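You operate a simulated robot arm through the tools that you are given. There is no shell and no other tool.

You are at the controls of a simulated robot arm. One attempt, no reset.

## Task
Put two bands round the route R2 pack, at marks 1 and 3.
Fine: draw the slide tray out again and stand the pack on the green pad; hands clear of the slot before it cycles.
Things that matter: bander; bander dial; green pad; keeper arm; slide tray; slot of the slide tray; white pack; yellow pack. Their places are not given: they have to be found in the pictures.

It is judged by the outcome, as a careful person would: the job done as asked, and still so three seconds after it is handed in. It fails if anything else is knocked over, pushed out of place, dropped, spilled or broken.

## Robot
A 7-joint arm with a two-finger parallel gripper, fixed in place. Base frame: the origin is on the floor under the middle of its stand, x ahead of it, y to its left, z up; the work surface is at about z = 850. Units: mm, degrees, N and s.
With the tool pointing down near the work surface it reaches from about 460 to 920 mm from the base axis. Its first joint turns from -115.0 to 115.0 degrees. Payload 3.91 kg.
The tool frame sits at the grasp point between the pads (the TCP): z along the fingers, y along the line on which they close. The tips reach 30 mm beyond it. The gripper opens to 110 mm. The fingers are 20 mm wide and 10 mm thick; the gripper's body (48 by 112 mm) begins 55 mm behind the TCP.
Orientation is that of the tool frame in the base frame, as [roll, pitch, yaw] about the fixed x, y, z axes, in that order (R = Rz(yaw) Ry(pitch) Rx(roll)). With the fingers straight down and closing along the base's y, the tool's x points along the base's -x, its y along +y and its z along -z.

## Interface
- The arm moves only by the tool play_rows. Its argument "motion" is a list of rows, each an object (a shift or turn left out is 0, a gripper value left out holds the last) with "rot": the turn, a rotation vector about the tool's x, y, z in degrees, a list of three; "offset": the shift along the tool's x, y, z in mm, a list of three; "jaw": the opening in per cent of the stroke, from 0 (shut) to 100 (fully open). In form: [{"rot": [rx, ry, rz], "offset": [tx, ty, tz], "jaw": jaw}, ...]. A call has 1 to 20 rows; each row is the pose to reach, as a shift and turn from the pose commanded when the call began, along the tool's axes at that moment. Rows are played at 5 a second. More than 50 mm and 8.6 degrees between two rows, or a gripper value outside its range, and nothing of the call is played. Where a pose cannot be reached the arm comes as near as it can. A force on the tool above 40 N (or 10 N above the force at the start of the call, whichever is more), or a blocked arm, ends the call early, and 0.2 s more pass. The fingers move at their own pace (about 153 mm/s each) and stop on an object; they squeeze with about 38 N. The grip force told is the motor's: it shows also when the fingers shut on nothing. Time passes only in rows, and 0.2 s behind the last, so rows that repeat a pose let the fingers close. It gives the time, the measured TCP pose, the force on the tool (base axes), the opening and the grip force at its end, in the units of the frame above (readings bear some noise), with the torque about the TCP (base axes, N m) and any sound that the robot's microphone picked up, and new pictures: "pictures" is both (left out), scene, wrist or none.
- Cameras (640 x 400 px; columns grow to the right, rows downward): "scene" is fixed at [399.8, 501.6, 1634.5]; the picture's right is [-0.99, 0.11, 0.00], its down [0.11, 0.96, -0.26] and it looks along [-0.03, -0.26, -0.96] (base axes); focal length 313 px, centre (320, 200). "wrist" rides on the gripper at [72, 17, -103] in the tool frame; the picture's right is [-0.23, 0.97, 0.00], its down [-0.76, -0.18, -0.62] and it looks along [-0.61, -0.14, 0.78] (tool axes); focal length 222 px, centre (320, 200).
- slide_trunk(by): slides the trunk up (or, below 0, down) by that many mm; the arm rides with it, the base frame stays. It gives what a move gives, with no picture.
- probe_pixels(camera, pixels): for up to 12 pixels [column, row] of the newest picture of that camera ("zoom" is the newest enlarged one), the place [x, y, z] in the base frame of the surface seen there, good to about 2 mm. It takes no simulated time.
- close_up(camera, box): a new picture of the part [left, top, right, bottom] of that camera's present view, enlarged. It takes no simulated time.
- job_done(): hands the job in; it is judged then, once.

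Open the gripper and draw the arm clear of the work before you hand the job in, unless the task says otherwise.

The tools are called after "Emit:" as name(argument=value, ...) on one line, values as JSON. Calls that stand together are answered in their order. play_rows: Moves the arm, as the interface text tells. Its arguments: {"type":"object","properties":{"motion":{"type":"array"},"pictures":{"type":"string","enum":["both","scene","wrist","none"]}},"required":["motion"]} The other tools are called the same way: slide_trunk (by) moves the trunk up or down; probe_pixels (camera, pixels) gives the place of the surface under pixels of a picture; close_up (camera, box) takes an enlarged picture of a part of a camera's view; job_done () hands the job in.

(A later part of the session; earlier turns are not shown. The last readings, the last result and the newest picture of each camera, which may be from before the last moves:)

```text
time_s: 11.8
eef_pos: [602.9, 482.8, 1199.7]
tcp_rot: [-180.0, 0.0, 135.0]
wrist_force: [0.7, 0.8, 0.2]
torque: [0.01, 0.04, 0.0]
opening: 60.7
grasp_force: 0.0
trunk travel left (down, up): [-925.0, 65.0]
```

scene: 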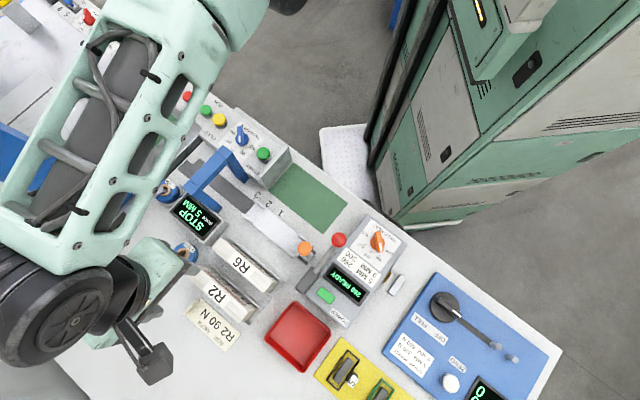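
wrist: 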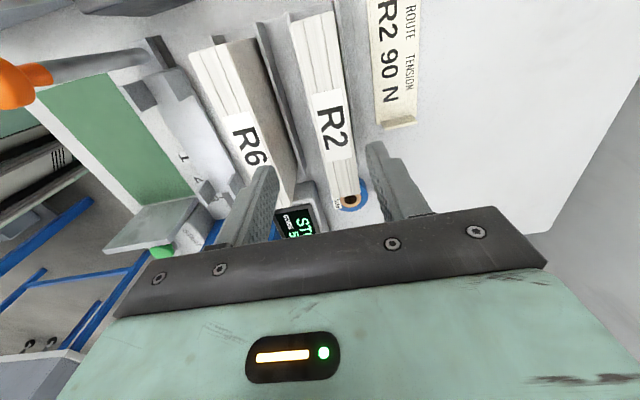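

The arm is nearly horizontal and bent 26° sideways at the elbow, so a wrist limit at this yaw may be restricting it. I'll test at this safe height whether turning the yaw back toward 180° lets it reach farther out.

Emit:
play_rows(motion=[{"rot": [0, 0, -7.5]}, {"rot": [0, 0, -15]}, {"rot": [0, 0, -22.5]}, {"rot": [0, 0, -30]}, {"rot": [0, 0, -37.5]}, {"rot": [0, 0, -45]}, {"rot": [0, 0, -45], "offset": [0, 15, 0]}, {"rot": [0, 0, -45], "offset": [0, 30, 0]}, {"rot": [0, 0, -45], "offset": [0, 45, 0]}, {"rot": [0, 0, -45], "offset": [0, 60, 0]}, {"rot": [0, 0, -45], "offset": [0, 60, 0]}], pictures="scene")

```text
time_s: 14.2
eef_pos: [618.8, 483.4, 1197.0]
tcp_rot: [-180.0, 0.0, -180.0]
wrist_force: [-0.3, -0.2, -0.2]
torque: [-0.02, 0.01, 0.01]
opening: 60.6
grasp_force: 0.1
out of reach, approached as far as the arm can: row 7, 8, 9, 10, 11
trunk travel left (down, up): [-925.0, 65.0]
```

scene: 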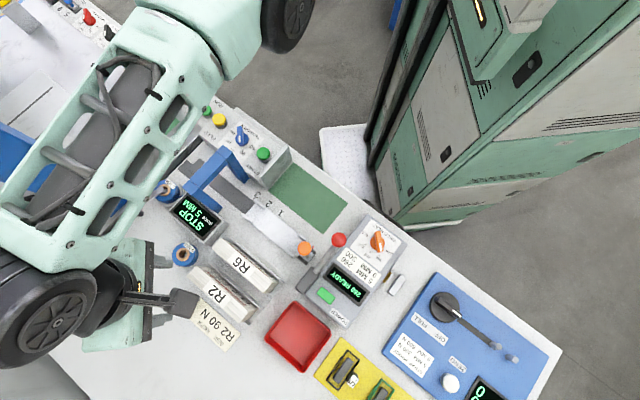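

Yaw makes no difference (radius ≈785 both ways). Let me probe the arm's links in this picture to understand its configuration.

Emit:
probe_pixels(camera="scene", pixels=[[285, 10], [300, 30], [270, 40], [230, 40], [190, 10], [150, 50], [100, 100], [50, 170], [25, 220], [40, 310], [80, 340], [150, 270]])

Emit:
close_up(camera="scene", box=[0, 0, 400, 250])

```text
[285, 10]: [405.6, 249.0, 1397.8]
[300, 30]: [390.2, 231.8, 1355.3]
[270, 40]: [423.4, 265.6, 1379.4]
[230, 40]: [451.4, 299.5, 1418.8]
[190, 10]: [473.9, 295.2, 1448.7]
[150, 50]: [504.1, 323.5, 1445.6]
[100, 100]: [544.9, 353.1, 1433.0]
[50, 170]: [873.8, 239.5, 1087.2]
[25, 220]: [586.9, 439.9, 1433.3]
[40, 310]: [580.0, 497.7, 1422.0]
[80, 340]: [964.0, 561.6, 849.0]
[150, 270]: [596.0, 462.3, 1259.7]
```

```text
1.60 times, centred on (200, 125) of scene
```

zoom: 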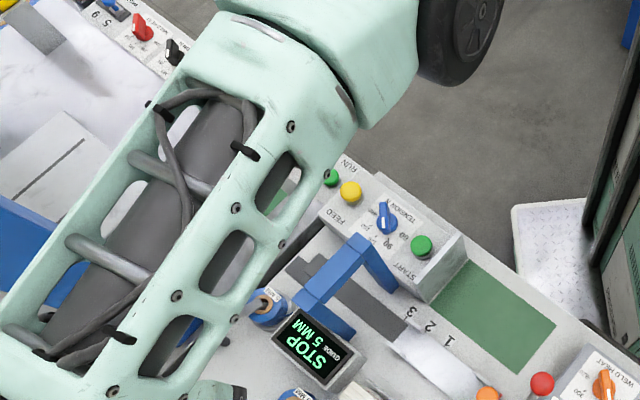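

I'll test reach at a greater height relative to the trunk (equivalent to lowering the trunk): rise 150 mm and extend outward.

Emit:
play_rows(motion=[{"offset": [0, 0, -50]}, {"offset": [0, 0, -100]}, {"offset": [0, 0, -150]}, {"offset": [-15, 12, -150]}, {"offset": [-30, 24, -150]}, {"offset": [-45, 36, -150]}, {"offset": [-60, 48, -150]}, {"offset": [-60, 48, -150]}], pictures="scene")

```text
time_s: 15.9
eef_pos: [615.5, 457.7, 1333.6]
tcp_rot: [180.0, 0.0, -180.0]
wrist_force: [-0.5, 0.1, -0.6]
torque: [-0.04, -0.02, -0.02]
opening: 60.5
grasp_force: 0.1
out of reach, approached as far as the arm can: row 1, 2, 3, 4, 5, 6, 7, 8
trunk travel left (down, up): [-925.0, 65.0]
```

scene: 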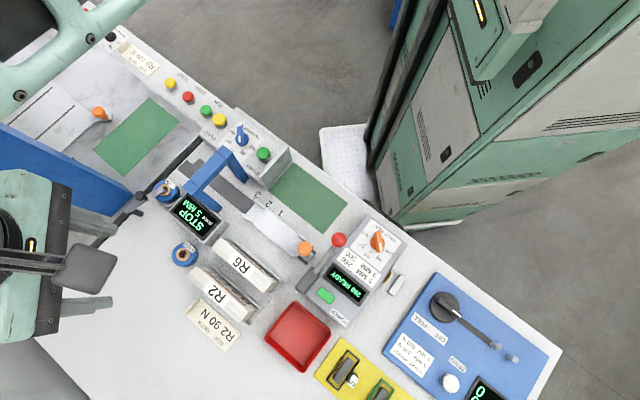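

The data fit a reach sphere of radius ≈785.5 mm centred at TCP height 1019 for the original trunk position; so for grasping at z≈930–1000, a trunk about 55 mm below the original is best. I'll slide the trunk down 205 mm (the TCP will end near z=1129, clear of everything).

Emit:
slide_trunk(by=-205)

```text
time_s: 18.2
eef_pos: [616.4, 456.2, 1129.6]
tcp_rot: [-180.0, 0.0, -180.0]
wrist_force: [-0.4, -0.1, 0.3]
torque: [-0.02, 0.01, -0.02]
opening: 60.4
grasp_force: 0.0
trunk travel left (down, up): [-720.0, 270.0]
```

Now rotate back to yaw 135° while coming to a pre-grasp point above R2 at (605,492,1010), tips at 980 above the pack top 960.

Emit:
play_rows(motion=[{"rot": [0, 0, 6], "offset": [1, 4, 15]}, {"rot": [0, 0, 12], "offset": [3, 8, 30]}, {"rot": [0, 0, 18], "offset": [4, 13, 45]}, {"rot": [0, 0, 24], "offset": [6, 18, 60]}, {"rot": [0, 0, 30], "offset": [7, 22, 75]}, {"rot": [0, 0, 36], "offset": [8, 27, 90]}, {"rot": [0, 0, 42], "offset": [10, 31, 105]}, {"rot": [0, 0, 45], "offset": [11, 35, 119]}, {"rot": [0, 0, 45], "offset": [11, 35, 119]}], pictures="both")

```text
time_s: 20.2
eef_pos: [603.8, 490.1, 1010.4]
tcp_rot: [179.7, 0.0, 134.8]
wrist_force: [1.5, -0.5, -0.2]
torque: [0.01, 0.01, -0.02]
opening: 60.5
grasp_force: 0.1
trunk travel left (down, up): [-720.0, 270.0]
```

scene: 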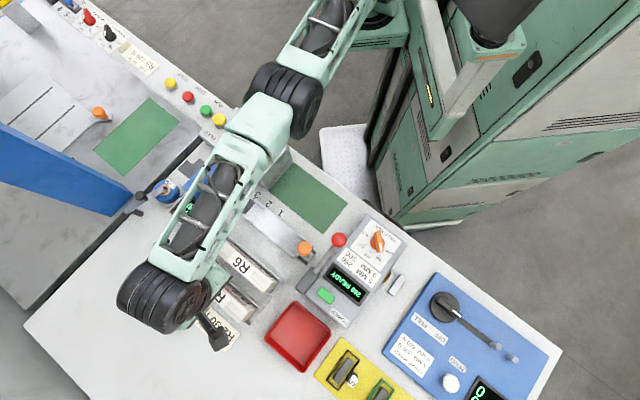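
wrist: 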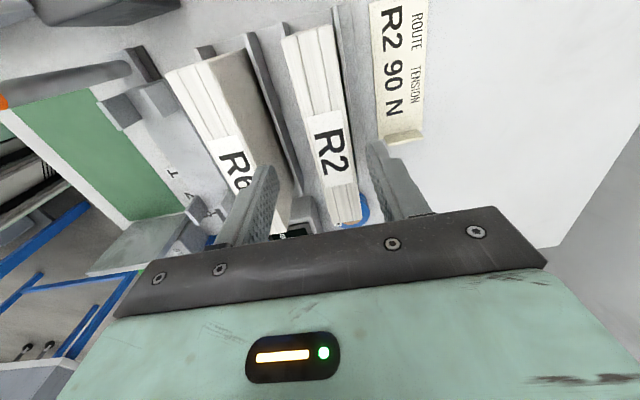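

Pose reached without limit: n≈773.5, s≈80. The pack (between the fingers at (255,200) and (395,185)) is ~8 mm off-centre; I'll shift +6 mm in n and descend to z=930 (tips at 900, above the rack walls at 891).

Emit:
play_rows(motion=[{"offset": [0, 6, 0]}, {"offset": [0, 6, 20]}, {"offset": [0, 6, 40]}, {"offset": [0, 6, 60]}, {"offset": [0, 6, 70]}, {"offset": [0, 6, 80]}, {"offset": [0, 6, 80]}], pictures="both")

```text
time_s: 21.8
eef_pos: [604.2, 489.9, 932.5]
tcp_rot: [179.9, 0.0, 134.9]
wrist_force: [-0.5, 0.5, 0.5]
torque: [-0.01, 0.02, -0.01]
opening: 60.6
grasp_force: 0.1
out of reach, approached as far as the arm can: row 1, 2, 3, 4, 5, 6, 7
trunk travel left (down, up): [-720.0, 270.0]
```

scene: 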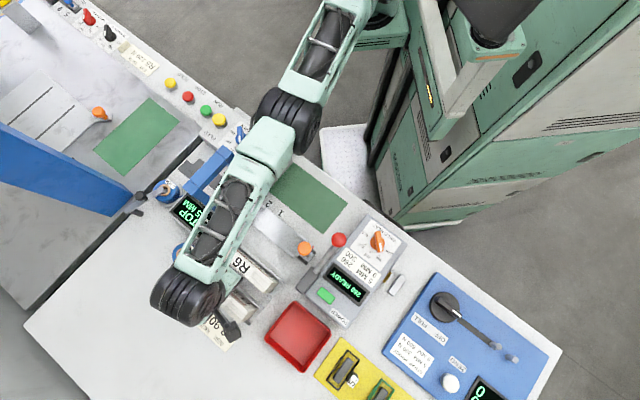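
wrist: 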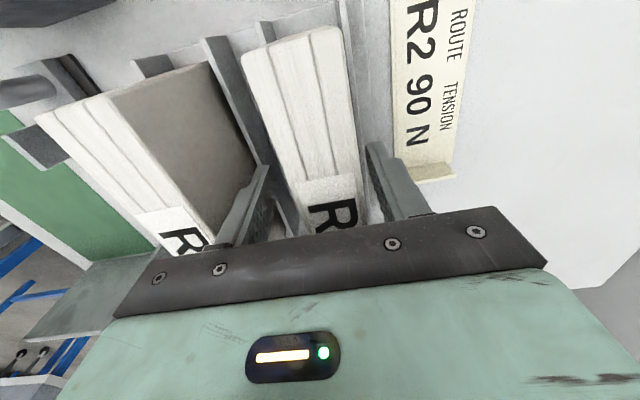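

The arm stops at n≈773.6, a few mm short. I'll look at the arm's posture in the scene picture to see whether the shoulder could be better placed.

Emit:
probe_pixels(camera="scene", pixels=[[290, 105], [275, 130], [305, 85], [320, 50], [345, 5], [300, 70], [375, 20], [470, 20], [500, 40], [505, 15], [260, 150], [190, 290]])

Emit:
close_up(camera="scene", box=[240, 0, 560, 200])

```text
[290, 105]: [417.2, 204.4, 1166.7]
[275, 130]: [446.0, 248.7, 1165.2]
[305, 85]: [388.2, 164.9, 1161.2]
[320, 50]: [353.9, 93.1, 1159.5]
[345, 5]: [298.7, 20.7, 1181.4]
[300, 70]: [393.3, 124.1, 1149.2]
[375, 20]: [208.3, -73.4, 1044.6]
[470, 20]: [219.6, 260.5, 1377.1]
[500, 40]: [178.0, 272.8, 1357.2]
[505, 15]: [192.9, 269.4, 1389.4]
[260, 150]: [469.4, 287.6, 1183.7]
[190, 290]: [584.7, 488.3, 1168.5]
```

```text
2.00 times, centred on (400, 100) of scene
```

zoom: 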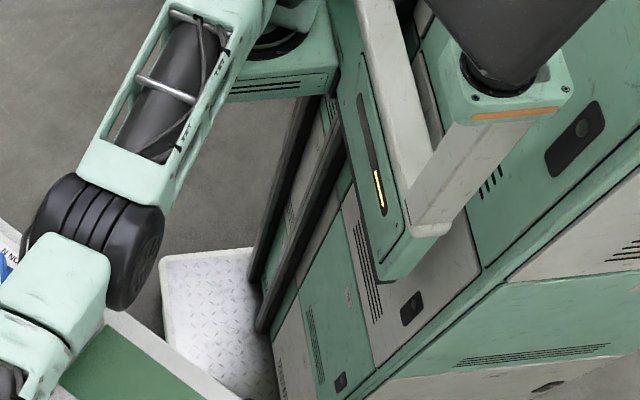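

The arm's shoulder axis is actually near (210,-90), so points farther along the pack (larger s) are closer to it. I'll slide along the pack to s≈104 (20 mm off centre) where it should centre across the pack, staying at this height.

Emit:
play_rows(motion=[{"offset": [-8, 1, 0]}, {"offset": [-16, 2, 0]}, {"offset": [-23, 4, 1]}, {"offset": [-23, 5, 2]}, {"offset": [-23, 5, 2]}, {"offset": [-23, 5, 2]}], pictures="wrist")

```text
time_s: 23.2
eef_pos: [625.5, 479.1, 930.0]
tcp_rot: [180.0, 0.0, 135.0]
wrist_force: [-0.3, -0.4, 0.1]
torque: [-0.01, -0.02, -0.03]
opening: 60.7
grasp_force: 0.1
trunk travel left (down, up): [-720.0, 270.0]
```

wrist: 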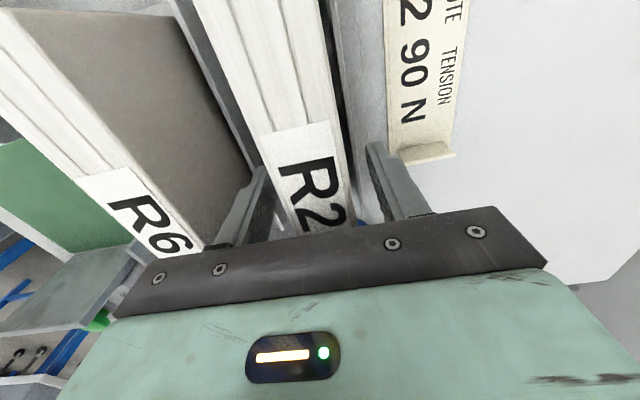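

Reached (625.5,479.1,930): n=781, centred on the pack. Now close the jaws on it.

Emit:
play_rows(motion=[{"jaw": 20}, {"jaw": 10}, {"jaw": 0}, {"jaw": 0}, {"jaw": 0}], pictures="wrist")

```text
time_s: 24.4
eef_pos: [625.1, 477.1, 930.4]
tcp_rot: [180.0, 0.0, 135.2]
wrist_force: [1.4, 0.3, 1.4]
torque: [0.01, 0.02, -0.09]
opening: 29.8
grasp_force: 38.2
trunk travel left (down, up): [-720.0, 270.0]
```

wrist: 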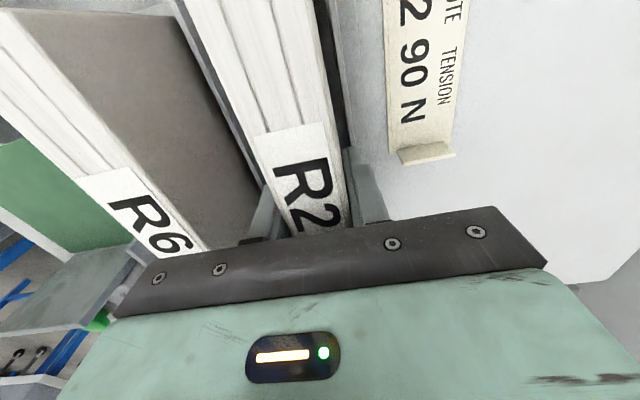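

The pack is held (opening 29.8 mm, 38 N). I'll lift straight up using the trunk, first 30 mm.

Emit:
slide_trunk(by=30)

```text
time_s: 25.1
eef_pos: [624.9, 479.7, 957.7]
tcp_rot: [-179.9, 0.0, 135.0]
wrist_force: [0.5, -0.6, -3.0]
torque: [-0.04, -0.04, -0.02]
opening: 29.9
grasp_force: 37.9
trunk travel left (down, up): [-750.0, 240.0]
```

Weight reads about 3 N with negligible torque, so it's lifted cleanly. Lift another 105 mm to clear the R6 pack.

Emit:
slide_trunk(by=105)

Emit:
play_rows(motion=[{"offset": [0, 0, 0]}], pictures="both")

```text
time_s: 26.5
eef_pos: [624.9, 478.2, 1063.2]
tcp_rot: [179.9, 0.0, 134.9]
wrist_force: [0.0, 0.2, -3.0]
torque: [-0.06, -0.05, -0.03]
opening: 29.6
grasp_force: 38.3
trunk travel left (down, up): [-855.0, 135.0]
```

```text
time_s: 26.9
eef_pos: [625.7, 478.3, 1063.3]
tcp_rot: [180.0, 0.0, 135.0]
wrist_force: [-0.5, 0.1, -3.0]
torque: [-0.02, -0.05, 0.01]
opening: 30.0
grasp_force: 38.0
trunk travel left (down, up): [-855.0, 135.0]
```

scene: 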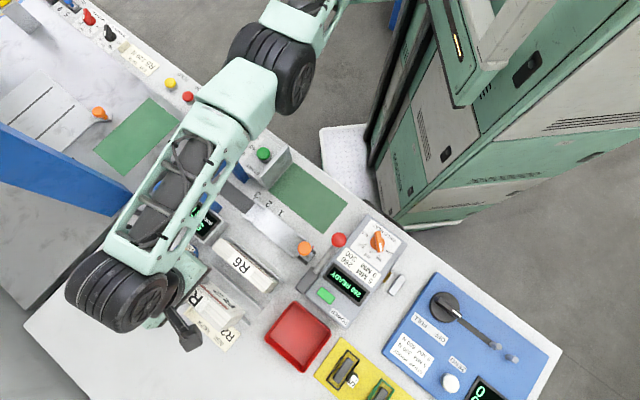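
wrist: 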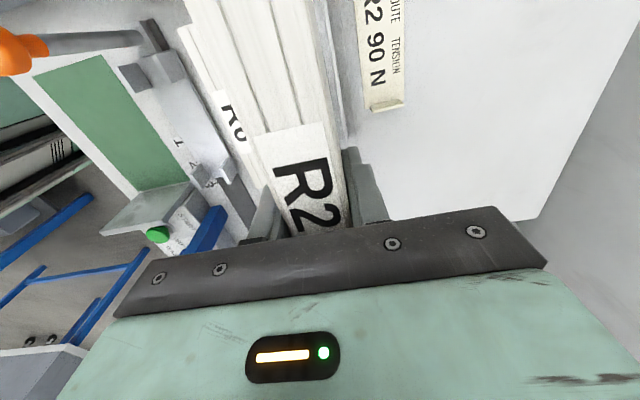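

Now carry the pack over R6 to above the tray: −178.5 mm across (n) and +12 mm in s.

Emit:
play_rows(motion=[{"offset": [-2, -20, 0]}, {"offset": [-4, -50, 0]}, {"offset": [-6, -85, 0]}, {"offset": [-8, -120, 0]}, {"offset": [-10, -150, 0]}, {"offset": [-12, -170, 0]}, {"offset": [-12.1, -178.5, 0]}, {"offset": [-12.1, -178.5, 0]}], pictures="both")

```text
time_s: 28.7
eef_pos: [607.3, 489.9, 1066.8]
tcp_rot: [-179.8, 0.0, 135.0]
wrist_force: [-0.5, 0.3, -3.3]
torque: [-0.05, -0.03, 0.0]
opening: 29.8
grasp_force: 38.3
out of reach, approached as far as the arm can: row 1, 2, 3, 4, 5, 6, 7, 8
trunk travel left (down, up): [-855.0, 135.0]
```

scene: 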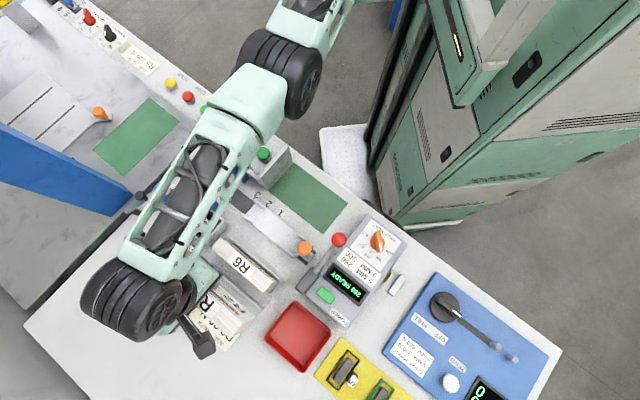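
wrist: 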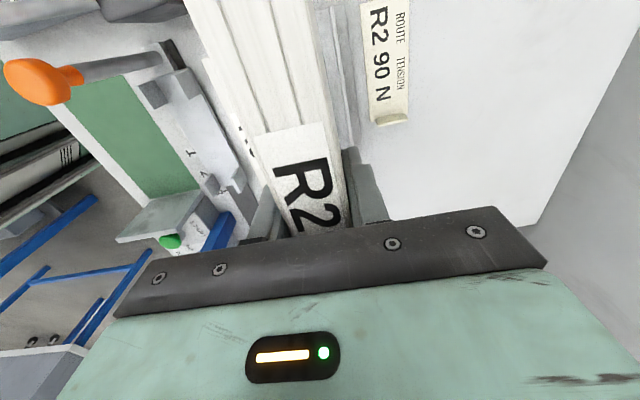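

The arm is fully stretched (near-singular) and the large inward step didn't solve. I'll try small inward steps toward the shoulder so the elbow begins to bend; the pack is well above everything.

Emit:
play_rows(motion=[{"offset": [-0.4, -2, 0]}, {"offset": [-0.8, -4, 0]}, {"offset": [-1.2, -6, 0]}, {"offset": [-1.6, -8, 0]}, {"offset": [-2, -10, 0]}, {"offset": [-2.8, -14, 0]}, {"offset": [-3.6, -18, 0]}, {"offset": [-4.4, -22, 0]}], pictures="none")

```text
time_s: 30.5
eef_pos: [594.9, 471.3, 1073.8]
tcp_rot: [-180.0, -0.1, 135.0]
wrist_force: [-0.5, -0.2, -3.7]
torque: [-0.05, -0.04, 0.01]
opening: 29.7
grasp_force: 37.8
out of reach, approached as far as the arm can: row 2, 3
trunk travel left (down, up): [-855.0, 135.0]
```

The elbow is bending again (now at (594.9,471.3)). Continue to above the tray: n −152, s +28.6.

Emit:
play_rows(motion=[{"offset": [-2, -10, 0]}, {"offset": [-5, -25, 0]}, {"offset": [-9, -45, 0]}, {"offset": [-13, -70, 0]}, {"offset": [-18, -95, 0]}, {"offset": [-22, -120, 0]}, {"offset": [-26, -140, 0]}, {"offset": [-28.6, -152, 0]}, {"offset": [-28.6, -152, 0]}], pictures="both")

```text
time_s: 32.5
eef_pos: [506.1, 344.7, 1072.1]
tcp_rot: [180.0, 0.0, 135.0]
wrist_force: [0.0, 0.1, -4.5]
torque: [-0.04, -0.09, 0.0]
opening: 29.7
grasp_force: 38.1
trunk travel left (down, up): [-855.0, 135.0]
```

scene: 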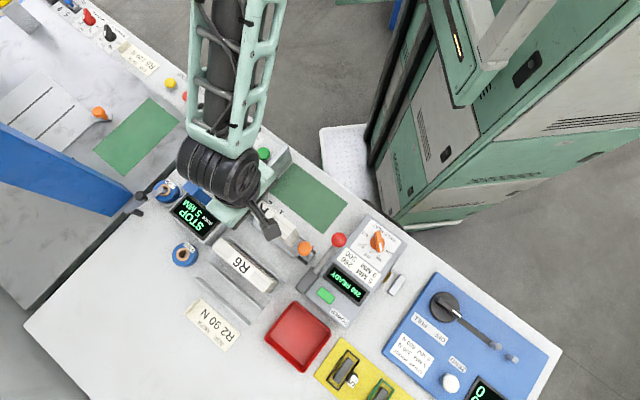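
wrist: 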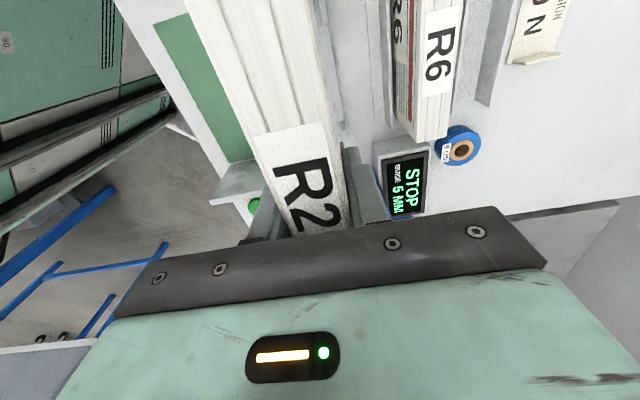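

Above the tray at s≈114, n≈601.6. Before lowering I'll check the pack's tilt by probing its top surface and ends.

Emit:
probe_pixels(camera="wrist", pixels=[[205, 10], [240, 10], [285, 10], [235, 100], [310, 100], [270, 135], [320, 130], [300, 200], [340, 210], [255, 60], [300, 60], [190, 30]])

Emit:
probe_pixels(camera="scene", pixels=[[270, 215], [285, 230], [290, 240], [280, 235], [262, 215], [297, 237], [275, 210], [305, 248], [312, 247], [290, 225], [300, 245], [283, 245]])

Emit:
close_up(camera="scene", box=[220, 170, 340, 270])

```text
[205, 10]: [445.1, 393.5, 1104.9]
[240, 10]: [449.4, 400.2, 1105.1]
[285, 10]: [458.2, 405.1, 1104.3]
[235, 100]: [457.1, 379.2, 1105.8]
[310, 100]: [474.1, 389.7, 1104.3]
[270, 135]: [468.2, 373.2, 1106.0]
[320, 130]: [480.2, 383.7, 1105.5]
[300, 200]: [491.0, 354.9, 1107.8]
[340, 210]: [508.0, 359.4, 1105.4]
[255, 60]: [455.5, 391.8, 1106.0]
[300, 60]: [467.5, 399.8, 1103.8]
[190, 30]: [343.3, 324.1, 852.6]
```

```text
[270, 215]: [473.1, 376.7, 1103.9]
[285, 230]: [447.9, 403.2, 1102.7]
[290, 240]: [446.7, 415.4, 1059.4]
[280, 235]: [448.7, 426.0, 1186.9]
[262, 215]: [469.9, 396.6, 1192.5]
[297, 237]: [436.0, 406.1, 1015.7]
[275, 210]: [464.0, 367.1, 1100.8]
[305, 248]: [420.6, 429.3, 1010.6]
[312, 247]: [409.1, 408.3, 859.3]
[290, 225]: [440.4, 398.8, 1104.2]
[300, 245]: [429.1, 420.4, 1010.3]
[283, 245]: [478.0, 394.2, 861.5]
```

```text
4.00 times, centred on (280, 220) of scene
```

zoom: 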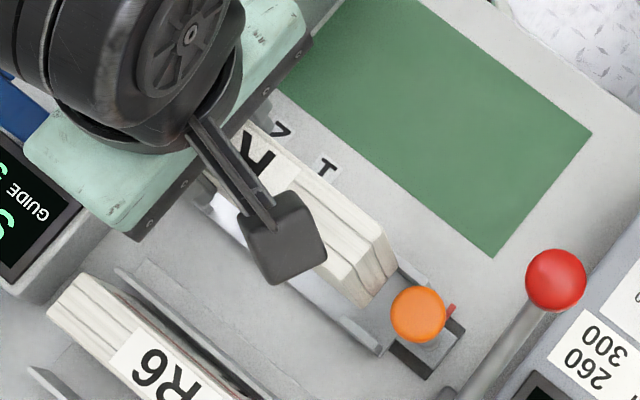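

The pack hangs level within ~1 mm and is centred (n≈601). In the zoom its end clears the orange knob. I'll shift 2 mm in s and lower to z≈945, about 8 mm above the tray.

Emit:
play_rows(motion=[{"offset": [-2, 0.3, 10]}, {"offset": [-2, 0.3, 30]}, {"offset": [-2, 0.3, 55]}, {"offset": [-2, 0.3, 80]}, {"offset": [-2, 0.3, 100]}, {"offset": [-2, 0.3, 115]}, {"offset": [-2, 0.3, 125]}, {"offset": [-2, 0.3, 125]}], pictures="both")

```text
time_s: 34.3
eef_pos: [508.0, 342.2, 949.0]
tcp_rot: [180.0, -0.1, 135.0]
wrist_force: [-0.2, -0.1, -3.5]
torque: [-0.02, -0.05, 0.02]
opening: 29.9
grasp_force: 38.2
trunk travel left (down, up): [-855.0, 135.0]
```

scene: 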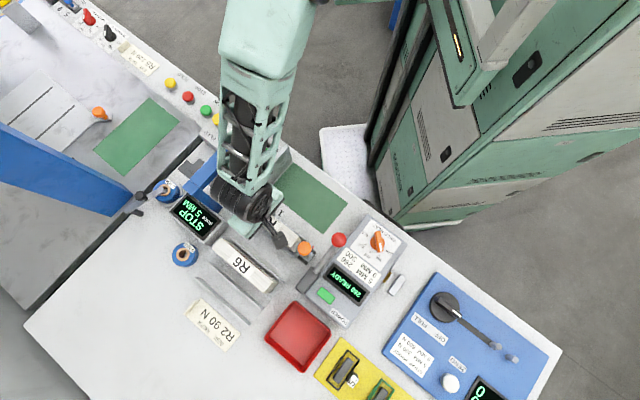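
wrist: 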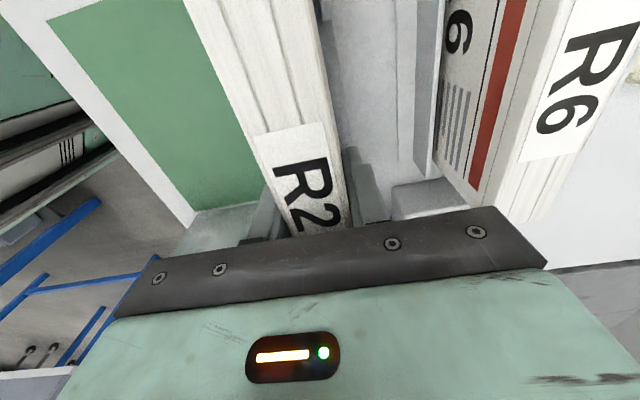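

At z=949 with s=117, n=601. Lowering the last ~12 mm in small steps, watching for contact force.

Emit:
play_rows(motion=[{"offset": [0, 0, 4]}, {"offset": [0, 0, 7]}, {"offset": [0, 0, 9]}, {"offset": [0, 0, 10]}, {"offset": [0, 0, 11]}, {"offset": [0, 0, 11]}], pictures="none")

```text
time_s: 35.7
eef_pos: [509.0, 341.5, 936.9]
tcp_rot: [-180.0, -0.1, 135.0]
wrist_force: [0.5, 0.3, -3.2]
torque: [-0.07, -0.03, 0.01]
opening: 30.0
grasp_force: 37.9
trunk travel left (down, up): [-855.0, 135.0]
```

Force still −3.2 N (not yet landed) at z=936.9; continue 1 mm steps downward.

Emit:
play_rows(motion=[{"offset": [0, 0, 1]}, {"offset": [0, 0, 2]}, {"offset": [0, 0, 2.5]}, {"offset": [0, 0, 2.5]}], pictures="none")

```text
time_s: 36.7
eef_pos: [509.5, 340.7, 936.0]
tcp_rot: [180.0, 0.0, 135.0]
wrist_force: [-0.8, -3.0, 7.8]
torque: [0.1, 0.56, 0.21]
opening: 29.6
grasp_force: 38.3
trunk travel left (down, up): [-855.0, 135.0]
```

Contact: force turned to +7.8 N. I'll relieve 1.5 mm and open the jaws gently to 60 mm, then rise.

Emit:
play_rows(motion=[{"offset": [0, 0, -1.5]}, {"offset": [0, 0, -1.5]}, {"offset": [0, 0, -1.5], "jaw": 32}, {"offset": [0, 0, -1.5], "jaw": 40}, {"offset": [0, 0, -1.5], "jaw": 55}, {"offset": [0, 0, -1.5], "jaw": 55}], pictures="wrist")

```text
time_s: 38.1
eef_pos: [509.5, 342.2, 936.1]
tcp_rot: [180.0, 0.1, 135.1]
wrist_force: [0.3, 0.2, -0.4]
torque: [-0.01, -0.01, -0.02]
opening: 60.6
grasp_force: 0.1
trunk travel left (down, up): [-855.0, 135.0]
```

wrist: 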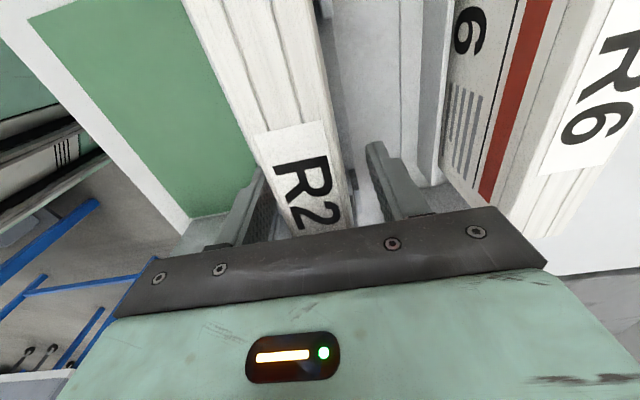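

The pack is released and stands on the tray. I'll rise straight up 130 mm and look.

Emit:
play_rows(motion=[{"offset": [0, 0, -15]}, {"offset": [0, 0, -40]}, {"offset": [0, 0, -70]}, {"offset": [0, 0, -100]}, {"offset": [20, 0, -130]}, {"offset": [20, 0, -130]}], pictures="both")

```text
time_s: 39.5
eef_pos: [493.0, 356.7, 1064.0]
tcp_rot: [-179.9, 0.0, 134.9]
wrist_force: [0.1, 0.1, -0.3]
torque: [-0.01, 0.0, 0.01]
opening: 60.5
grasp_force: 0.0
trunk travel left (down, up): [-855.0, 135.0]
```

scene: 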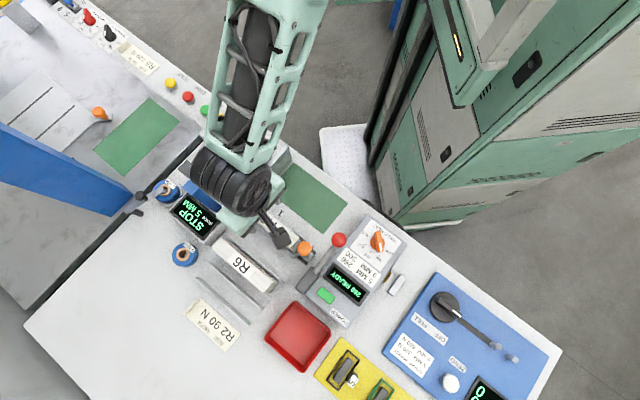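
wrist: 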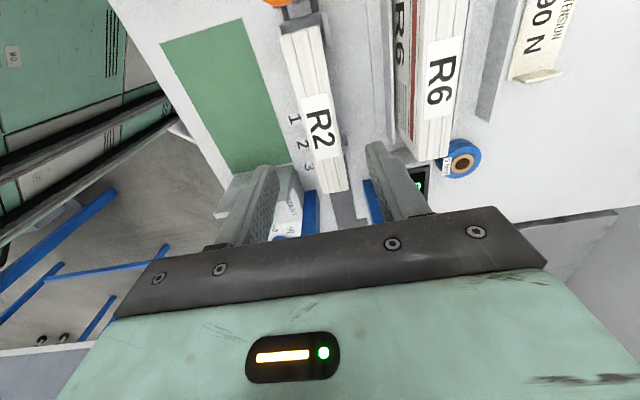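

The pack stands on the tray between lugs. I'll enlarge to check its seat and ends relative to the tray.

Emit:
close_up(camera="wrist", box=[250, 0, 390, 88])

Emit:
close_up(camera="wrist", box=[270, 100, 400, 210])

Emit:
probe_pixels(camera="wrist", pixels=[[282, 38], [318, 32], [328, 188], [343, 186], [300, 28], [292, 50], [325, 45], [320, 185], [344, 175], [286, 12], [320, 10], [300, 20]])

```text
4.55 times, centred on (320, 44) of wrist
```

zoom: 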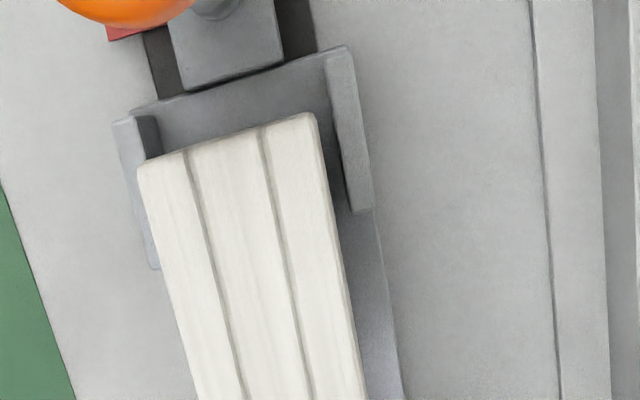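

```text
3.64 times, centred on (335, 155) of wrist
```

zoom: 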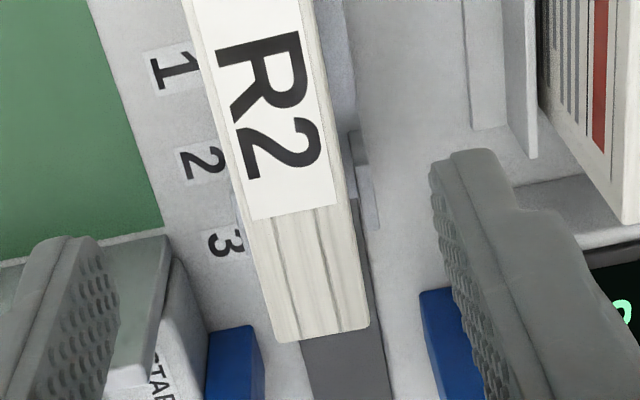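

```text
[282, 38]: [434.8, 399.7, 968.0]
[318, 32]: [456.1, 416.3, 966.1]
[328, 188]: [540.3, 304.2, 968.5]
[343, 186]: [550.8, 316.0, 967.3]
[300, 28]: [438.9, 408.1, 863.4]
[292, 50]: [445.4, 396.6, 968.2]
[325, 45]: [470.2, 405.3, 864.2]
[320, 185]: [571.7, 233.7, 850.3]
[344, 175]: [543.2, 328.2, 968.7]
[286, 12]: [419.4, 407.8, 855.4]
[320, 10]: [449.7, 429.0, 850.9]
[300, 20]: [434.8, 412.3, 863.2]
```

The pack is seated: top z=968, ends near s≈23.5 and 170.5, centre n≈602. The knob's centre fits (422.9,428.6,1000). I'll move above it, then descend around it with jaws at 60 mm.

Emit:
play_rows(motion=[{"offset": [25, 0, 0]}, {"offset": [50, 0.5, 0]}, {"offset": [75, 1, 0]}, {"offset": [100.4, 1.3, 0]}, {"offset": [100.4, 1.3, 0]}, {"offset": [100.4, 1.3, 15]}, {"offset": [100.4, 1.3, 30]}], pictures="both")

```text
time_s: 41.1
eef_pos: [427.6, 426.9, 1040.9]
tcp_rot: [179.5, -0.2, 134.7]
wrist_force: [0.1, -0.3, 0.1]
torque: [0.0, 0.0, 0.02]
opening: 60.4
grasp_force: 0.2
trunk travel left (down, up): [-855.0, 135.0]
```

scene: 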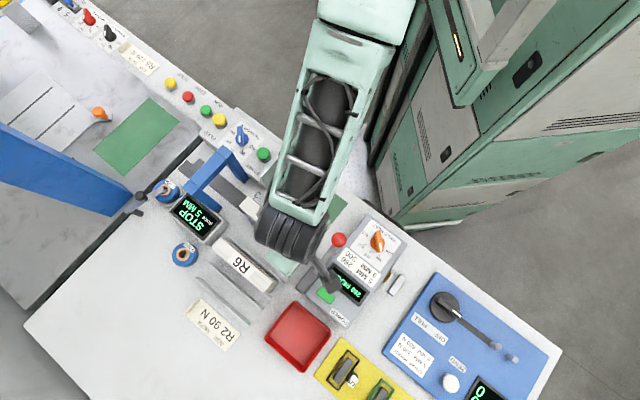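
wrist: 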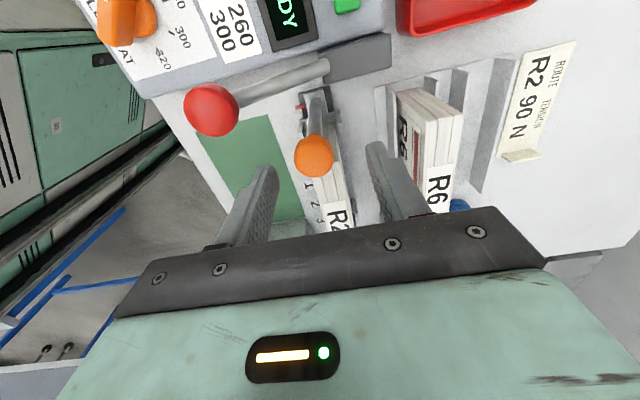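

The knob (314,157) is between the fingers. I'll let the arm settle, then descend so the pads straddle the knob at z≈1000.

Emit:
play_rows(motion=[{"offset": [0, 0, 0]}, {"offset": [0, 0, 12]}, {"offset": [0, 0, 24]}, {"offset": [0, 0, 33]}, {"offset": [0, 0, 33]}, {"offset": [0, 0, 33]}], pictures="wrist")

```text
time_s: 42.5
eef_pos: [425.0, 427.9, 1002.1]
tcp_rot: [180.0, -0.1, 135.0]
wrist_force: [-1.0, -0.5, -0.7]
torque: [-0.01, -0.03, 0.01]
opening: 60.5
grasp_force: 0.0
trunk travel left (down, up): [-855.0, 135.0]
```

wrist: 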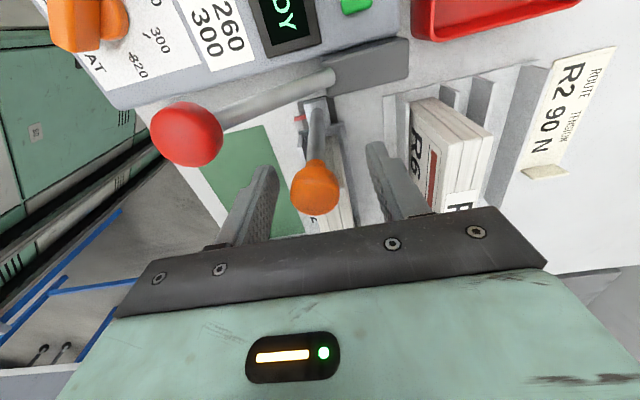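

Straddling the knob at (425,428,1002). Close the jaws on it.

Emit:
play_rows(motion=[{"jaw": 35}, {"jaw": 20}, {"jaw": 0}, {"jaw": 0}, {"jaw": 0}], pictures="wrist")

```text
time_s: 43.7
eef_pos: [423.5, 425.4, 1002.9]
tcp_rot: [-179.8, 0.0, 135.0]
wrist_force: [-17.9, -22.3, 0.0]
torque: [-0.07, -0.04, 0.04]
opening: 27.3
grasp_force: 44.9
trunk travel left (down, up): [-855.0, 135.0]
```

wrist: 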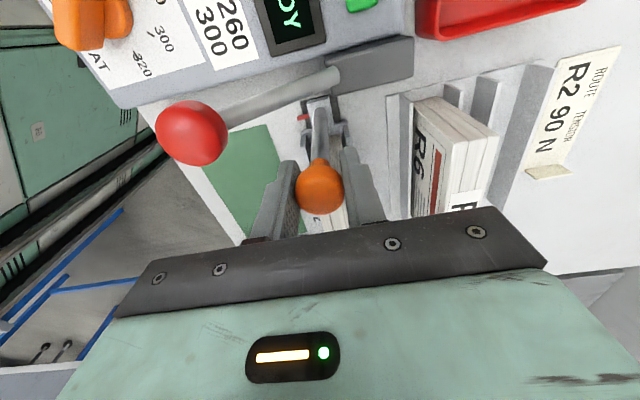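

The knob is gripped (27.3 mm) but there's a 28 N side force toward −n: the knob is ~3 mm nearer. I'll shift −2.5 mm in n to relieve it.

Emit:
play_rows(motion=[{"offset": [0, -1, 0]}, {"offset": [0, -2, 0]}, {"offset": [0, -2.5, 0]}, {"offset": [0, -2.5, 0]}], pictures="none")

```text
time_s: 44.7
eef_pos: [422.4, 425.2, 1001.8]
tcp_rot: [-180.0, 0.0, 134.9]
wrist_force: [-6.3, -7.0, -23.3]
torque: [-0.06, -0.26, -0.02]
opening: 27.2
grasp_force: 45.5
trunk travel left (down, up): [-855.0, 135.0]
```

Side force eased to ~9 N, but there's −23 N vertical; I'll nudge 1 mm down and 0.8 mm more in −n to relax.

Emit:
play_rows(motion=[{"offset": [0, -0.8, 0.5]}, {"offset": [0, -0.8, 1]}, {"offset": [0, -0.8, 1]}], pictures="none")

```text
time_s: 45.5
eef_pos: [423.1, 425.3, 1001.9]
tcp_rot: [179.9, 0.0, 135.0]
wrist_force: [-1.7, -1.7, -21.0]
torque: [-0.16, -0.18, 0.04]
opening: 27.3
grasp_force: 44.9
trunk travel left (down, up): [-855.0, 135.0]
```

Emit:
play_rows(motion=[{"offset": [0, 0, 1]}, {"offset": [0, 0, 2]}, {"offset": [0, 0, 2]}], pictures="none")

```text
time_s: 46.3
eef_pos: [421.2, 425.8, 1002.4]
tcp_rot: [179.8, 0.1, 134.8]
wrist_force: [-0.6, -12.4, 13.2]
torque: [-0.56, -0.19, 0.0]
opening: 27.1
grasp_force: 44.9
trunk travel left (down, up): [-855.0, 135.0]
```

The vertical force flipped to +13 N (about 17 N/mm), so I'll back up 0.8 mm and then start pushing the tray along −tool-x, 40 mm first.

Emit:
play_rows(motion=[{"offset": [0, -0.5, -0.8]}, {"offset": [-3, -0.5, -0.8]}, {"offset": [-8, -0.5, -0.8]}, {"offset": [-15, -0.5, -0.8]}, {"offset": [-23, -0.5, -0.8]}, {"offset": [-31, -0.5, -0.8]}, {"offset": [-37, -0.5, -0.8]}, {"offset": [-40, -0.5, -0.8]}, {"offset": [-40, -0.5, -0.8]}], pictures="both")

```text
time_s: 48.3
eef_pos: [451.1, 396.2, 1001.8]
tcp_rot: [179.9, 0.0, 135.0]
wrist_force: [0.8, 1.5, 22.7]
torque: [-0.09, 0.0, 0.02]
opening: 27.2
grasp_force: 45.1
trunk travel left (down, up): [-855.0, 135.0]
```

scene: 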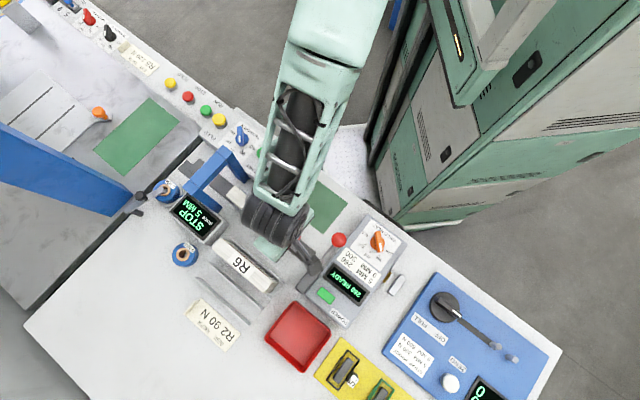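
wrist: 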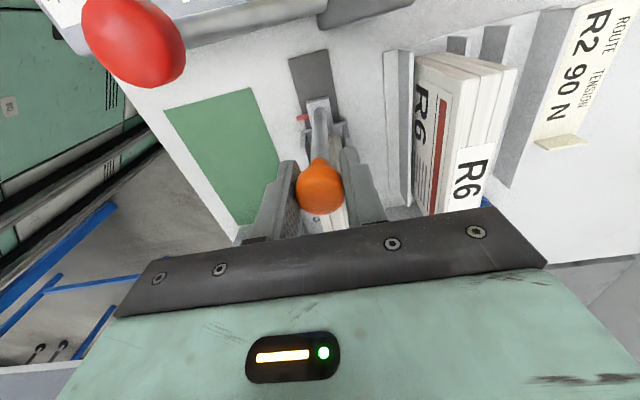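

The tray slides freely with no side force (z +22 N: slightly pressing down, so I raise 1.2 mm). Push another 74 mm, to ~114 mm total.

Emit:
play_rows(motion=[{"offset": [0, 0, -1.2]}, {"offset": [-4, 0, -1.2]}, {"offset": [-10, 0, -1.2]}, {"offset": [-18, 0, -1.2]}, {"offset": [-27, 0, -1.2]}, {"offset": [-36, 0, -1.2]}, {"offset": [-46, 0, -1.2]}, {"offset": [-56, 0, -1.2]}, {"offset": [-65, 0, -1.2]}, {"offset": [-71, 0, -1.2]}, {"offset": [-74, 0, -1.2]}, {"offset": [-74, 0, -1.2]}], pictures="both")

```text
time_s: 50.9
eef_pos: [503.0, 344.6, 1001.0]
tcp_rot: [-180.0, 0.0, 135.0]
wrist_force: [4.7, 3.3, -6.8]
torque: [-0.23, -0.12, 0.07]
opening: 27.3
grasp_force: 45.0
trunk travel left (down, up): [-855.0, 135.0]
```

scene: 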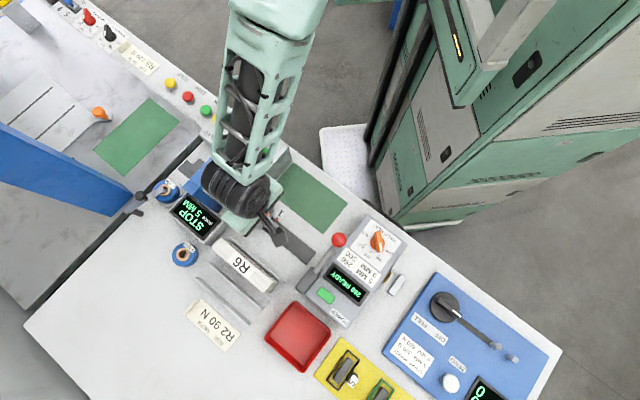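
wrist: 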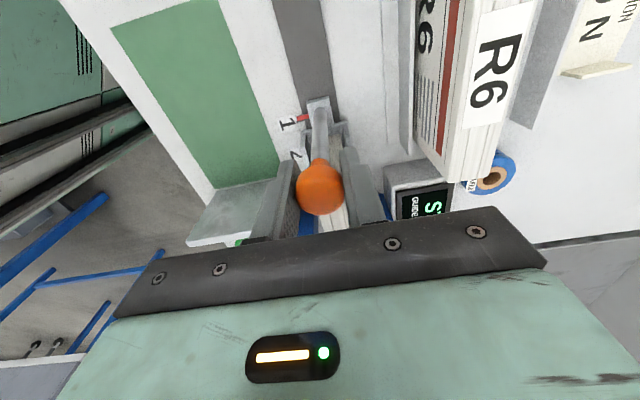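

The red index (302,118) is close to mark 1's tick in the wrist view. I'll enlarge and probe both.

Emit:
close_up(camera="wrist", box=[264, 90, 344, 140])

```text
8.00 times, centred on (304, 115) of wrist
```

zoom: 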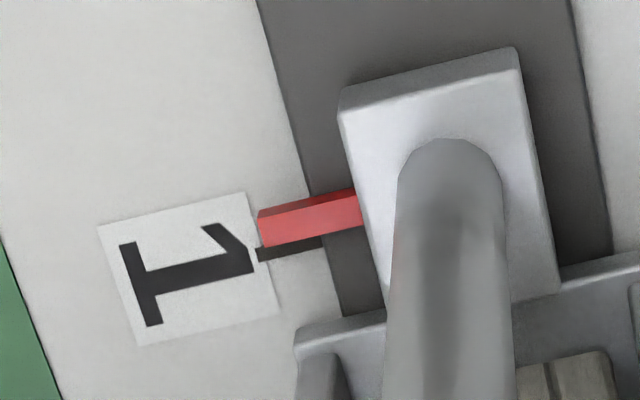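

Emit:
probe_pixels(camera="zoom", pixels=[[275, 214], [275, 226], [275, 240], [340, 200], [340, 212], [340, 224], [265, 256], [290, 251], [315, 245], [262, 250], [310, 205], [310, 230]])

Emit:
probe_pixels(camera="zoom", pixels=[[300, 222], [300, 218], [300, 228], [320, 218], [320, 213], [285, 252], [275, 254], [300, 249], [268, 258], [310, 247], [285, 256], [300, 253]])

```text
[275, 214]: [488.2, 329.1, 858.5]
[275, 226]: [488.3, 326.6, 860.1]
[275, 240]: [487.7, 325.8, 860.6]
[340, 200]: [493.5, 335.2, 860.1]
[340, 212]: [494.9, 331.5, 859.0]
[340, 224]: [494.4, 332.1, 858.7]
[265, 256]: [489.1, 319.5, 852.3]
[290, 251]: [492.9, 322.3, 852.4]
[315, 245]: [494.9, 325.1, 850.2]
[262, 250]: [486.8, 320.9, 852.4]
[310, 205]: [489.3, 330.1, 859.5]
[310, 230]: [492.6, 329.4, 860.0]
```

```text
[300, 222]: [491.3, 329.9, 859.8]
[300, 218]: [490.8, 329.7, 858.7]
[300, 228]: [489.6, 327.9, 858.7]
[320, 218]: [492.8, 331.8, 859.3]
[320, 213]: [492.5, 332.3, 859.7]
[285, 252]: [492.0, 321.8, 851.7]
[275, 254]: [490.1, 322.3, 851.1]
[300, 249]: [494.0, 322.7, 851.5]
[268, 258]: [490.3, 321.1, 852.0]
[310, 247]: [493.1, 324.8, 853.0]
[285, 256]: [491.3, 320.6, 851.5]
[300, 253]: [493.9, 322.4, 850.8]
```

The red index centre is at s≈114 and the tick at s≈119.5–120. I'll push 5.5 mm more and re-check.

Emit:
play_rows(motion=[{"offset": [-2, 0, 0.3]}, {"offset": [-4, 0, 0.3]}, {"offset": [-5.5, 0, 0.3]}, {"offset": [-5.5, 0, 0.3]}], pictures="wrist")

Emit:
close_up(camera="wrist", box=[264, 90, 344, 140])

```text
time_s: 51.9
eef_pos: [507.1, 342.7, 1001.2]
tcp_rot: [-179.9, 0.0, 135.0]
wrist_force: [4.1, 2.7, -9.9]
torque: [0.17, 0.13, 0.07]
opening: 27.6
grasp_force: 44.3
trunk travel left (down, up): [-855.0, 135.0]
```

wrist: 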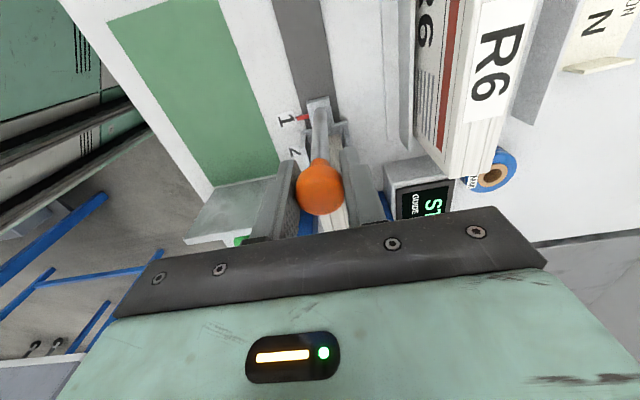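

```text
8.00 times, centred on (304, 115) of wrist
```

zoom: 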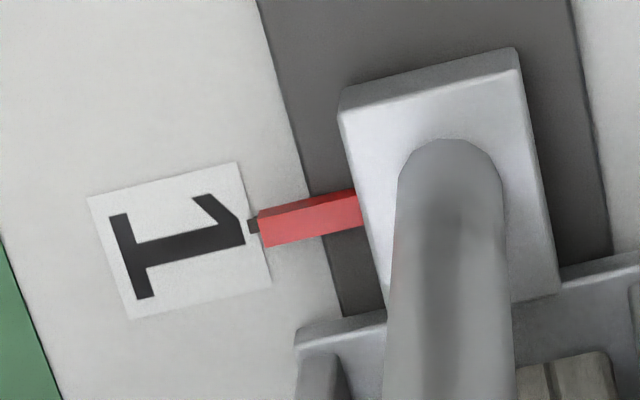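

Emit:
probe_pixels(camera="zoom", pixels=[[253, 226], [251, 222], [255, 230], [252, 228], [254, 224], [265, 222], [270, 235], [265, 240], [280, 228], [300, 225], [300, 218], [320, 222]])

Emit:
probe_pixels(camera="zoom", pixels=[[253, 226], [251, 222], [255, 230], [252, 228], [254, 224], [265, 222], [270, 235], [265, 240], [280, 228], [300, 225], [300, 218], [320, 222]])

```text
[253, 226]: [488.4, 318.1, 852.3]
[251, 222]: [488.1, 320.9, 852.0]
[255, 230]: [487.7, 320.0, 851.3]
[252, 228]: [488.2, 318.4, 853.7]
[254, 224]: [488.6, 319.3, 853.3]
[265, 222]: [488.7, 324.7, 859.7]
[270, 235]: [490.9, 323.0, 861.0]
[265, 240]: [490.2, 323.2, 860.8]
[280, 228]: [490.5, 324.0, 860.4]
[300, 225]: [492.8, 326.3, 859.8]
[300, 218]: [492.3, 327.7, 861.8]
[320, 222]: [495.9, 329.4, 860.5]
```

```text
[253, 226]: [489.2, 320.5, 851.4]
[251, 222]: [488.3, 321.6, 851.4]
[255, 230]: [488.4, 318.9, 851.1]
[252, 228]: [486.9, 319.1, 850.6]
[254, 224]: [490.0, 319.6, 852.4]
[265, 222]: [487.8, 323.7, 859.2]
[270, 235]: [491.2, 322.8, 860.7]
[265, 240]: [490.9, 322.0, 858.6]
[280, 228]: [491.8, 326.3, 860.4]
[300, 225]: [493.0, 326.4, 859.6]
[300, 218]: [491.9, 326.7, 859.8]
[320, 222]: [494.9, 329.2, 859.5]
```

Tick averages s≈119.3; the red bar's centre ≈117.5. I'll push 1.7 mm more and re-check.

Emit:
play_rows(motion=[{"offset": [-1, 0, 0.4]}, {"offset": [-1.7, 0, 0.4]}, {"offset": [-1.7, 0, 0.4]}], pictures="wrist")

Emit:
close_up(camera="wrist", box=[276, 97, 324, 127])

```text
time_s: 52.7
eef_pos: [507.8, 340.1, 1002.7]
tcp_rot: [180.0, 0.1, 135.0]
wrist_force: [2.3, 3.4, -5.8]
torque: [0.07, 0.07, 0.02]
opening: 27.2
grasp_force: 45.9
trunk travel left (down, up): [-855.0, 135.0]
```

wrist: 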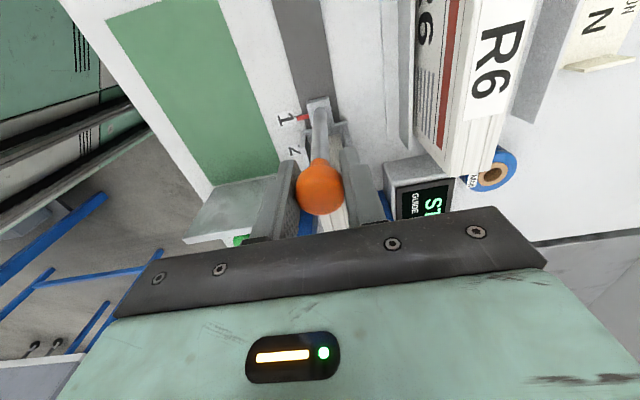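

```text
13.33 times, centred on (300, 112) of wrist
```

zoom: 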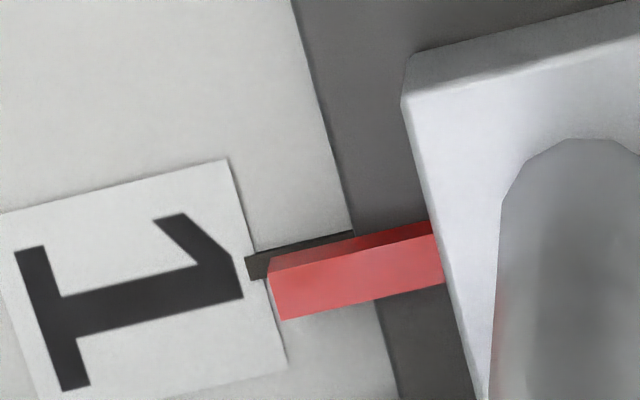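

By parallax calculation the index should appear 2.7 mm below the tick in this view, and it appears 2.6 mm below, so the tray is at mark 1. Now release the knob and rise clear.

Emit:
play_rows(motion=[{"jaw": 35}, {"jaw": 55}, {"jaw": 55}, {"offset": [0, 0, -20]}, {"offset": [0, 0, -45]}, {"offset": [0, 0, -75]}, {"offset": [0, 0, -105]}, {"offset": [0, 0, -105]}], pictures="both")

Emit:
close_up(camera="wrist", box=[250, 80, 410, 210])

```text
time_s: 54.5
eef_pos: [507.3, 343.3, 1107.0]
tcp_rot: [-180.0, 0.0, 135.0]
wrist_force: [0.8, 0.1, -0.1]
torque: [0.04, 0.01, 0.01]
opening: 60.6
grasp_force: 0.0
trunk travel left (down, up): [-855.0, 135.0]
```

scene: 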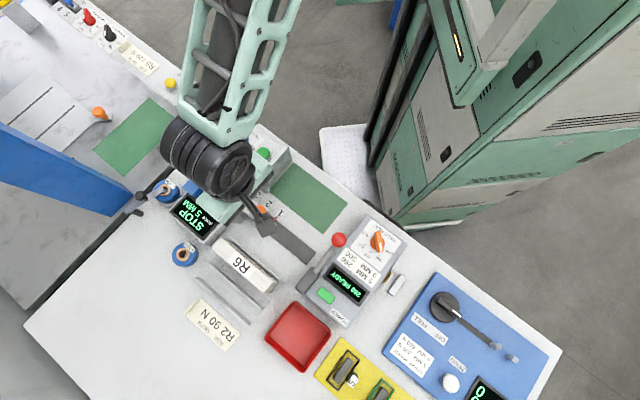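
wrist: 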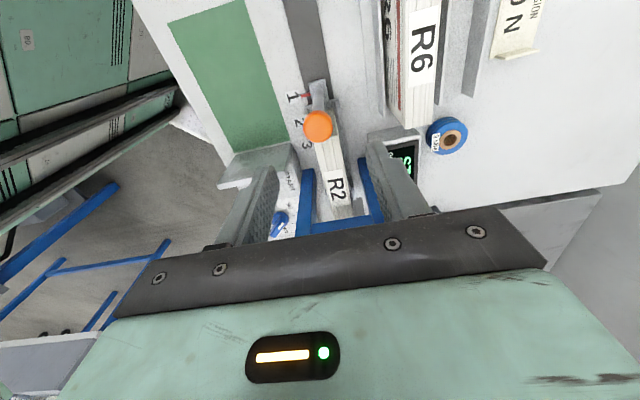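

```text
3.08 times, centred on (330, 145) of wrist
```

zoom: 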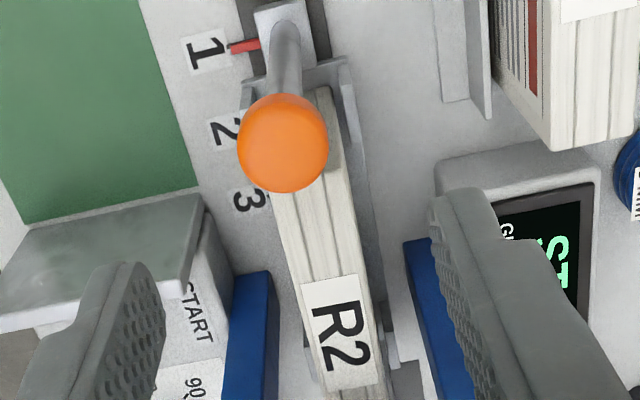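

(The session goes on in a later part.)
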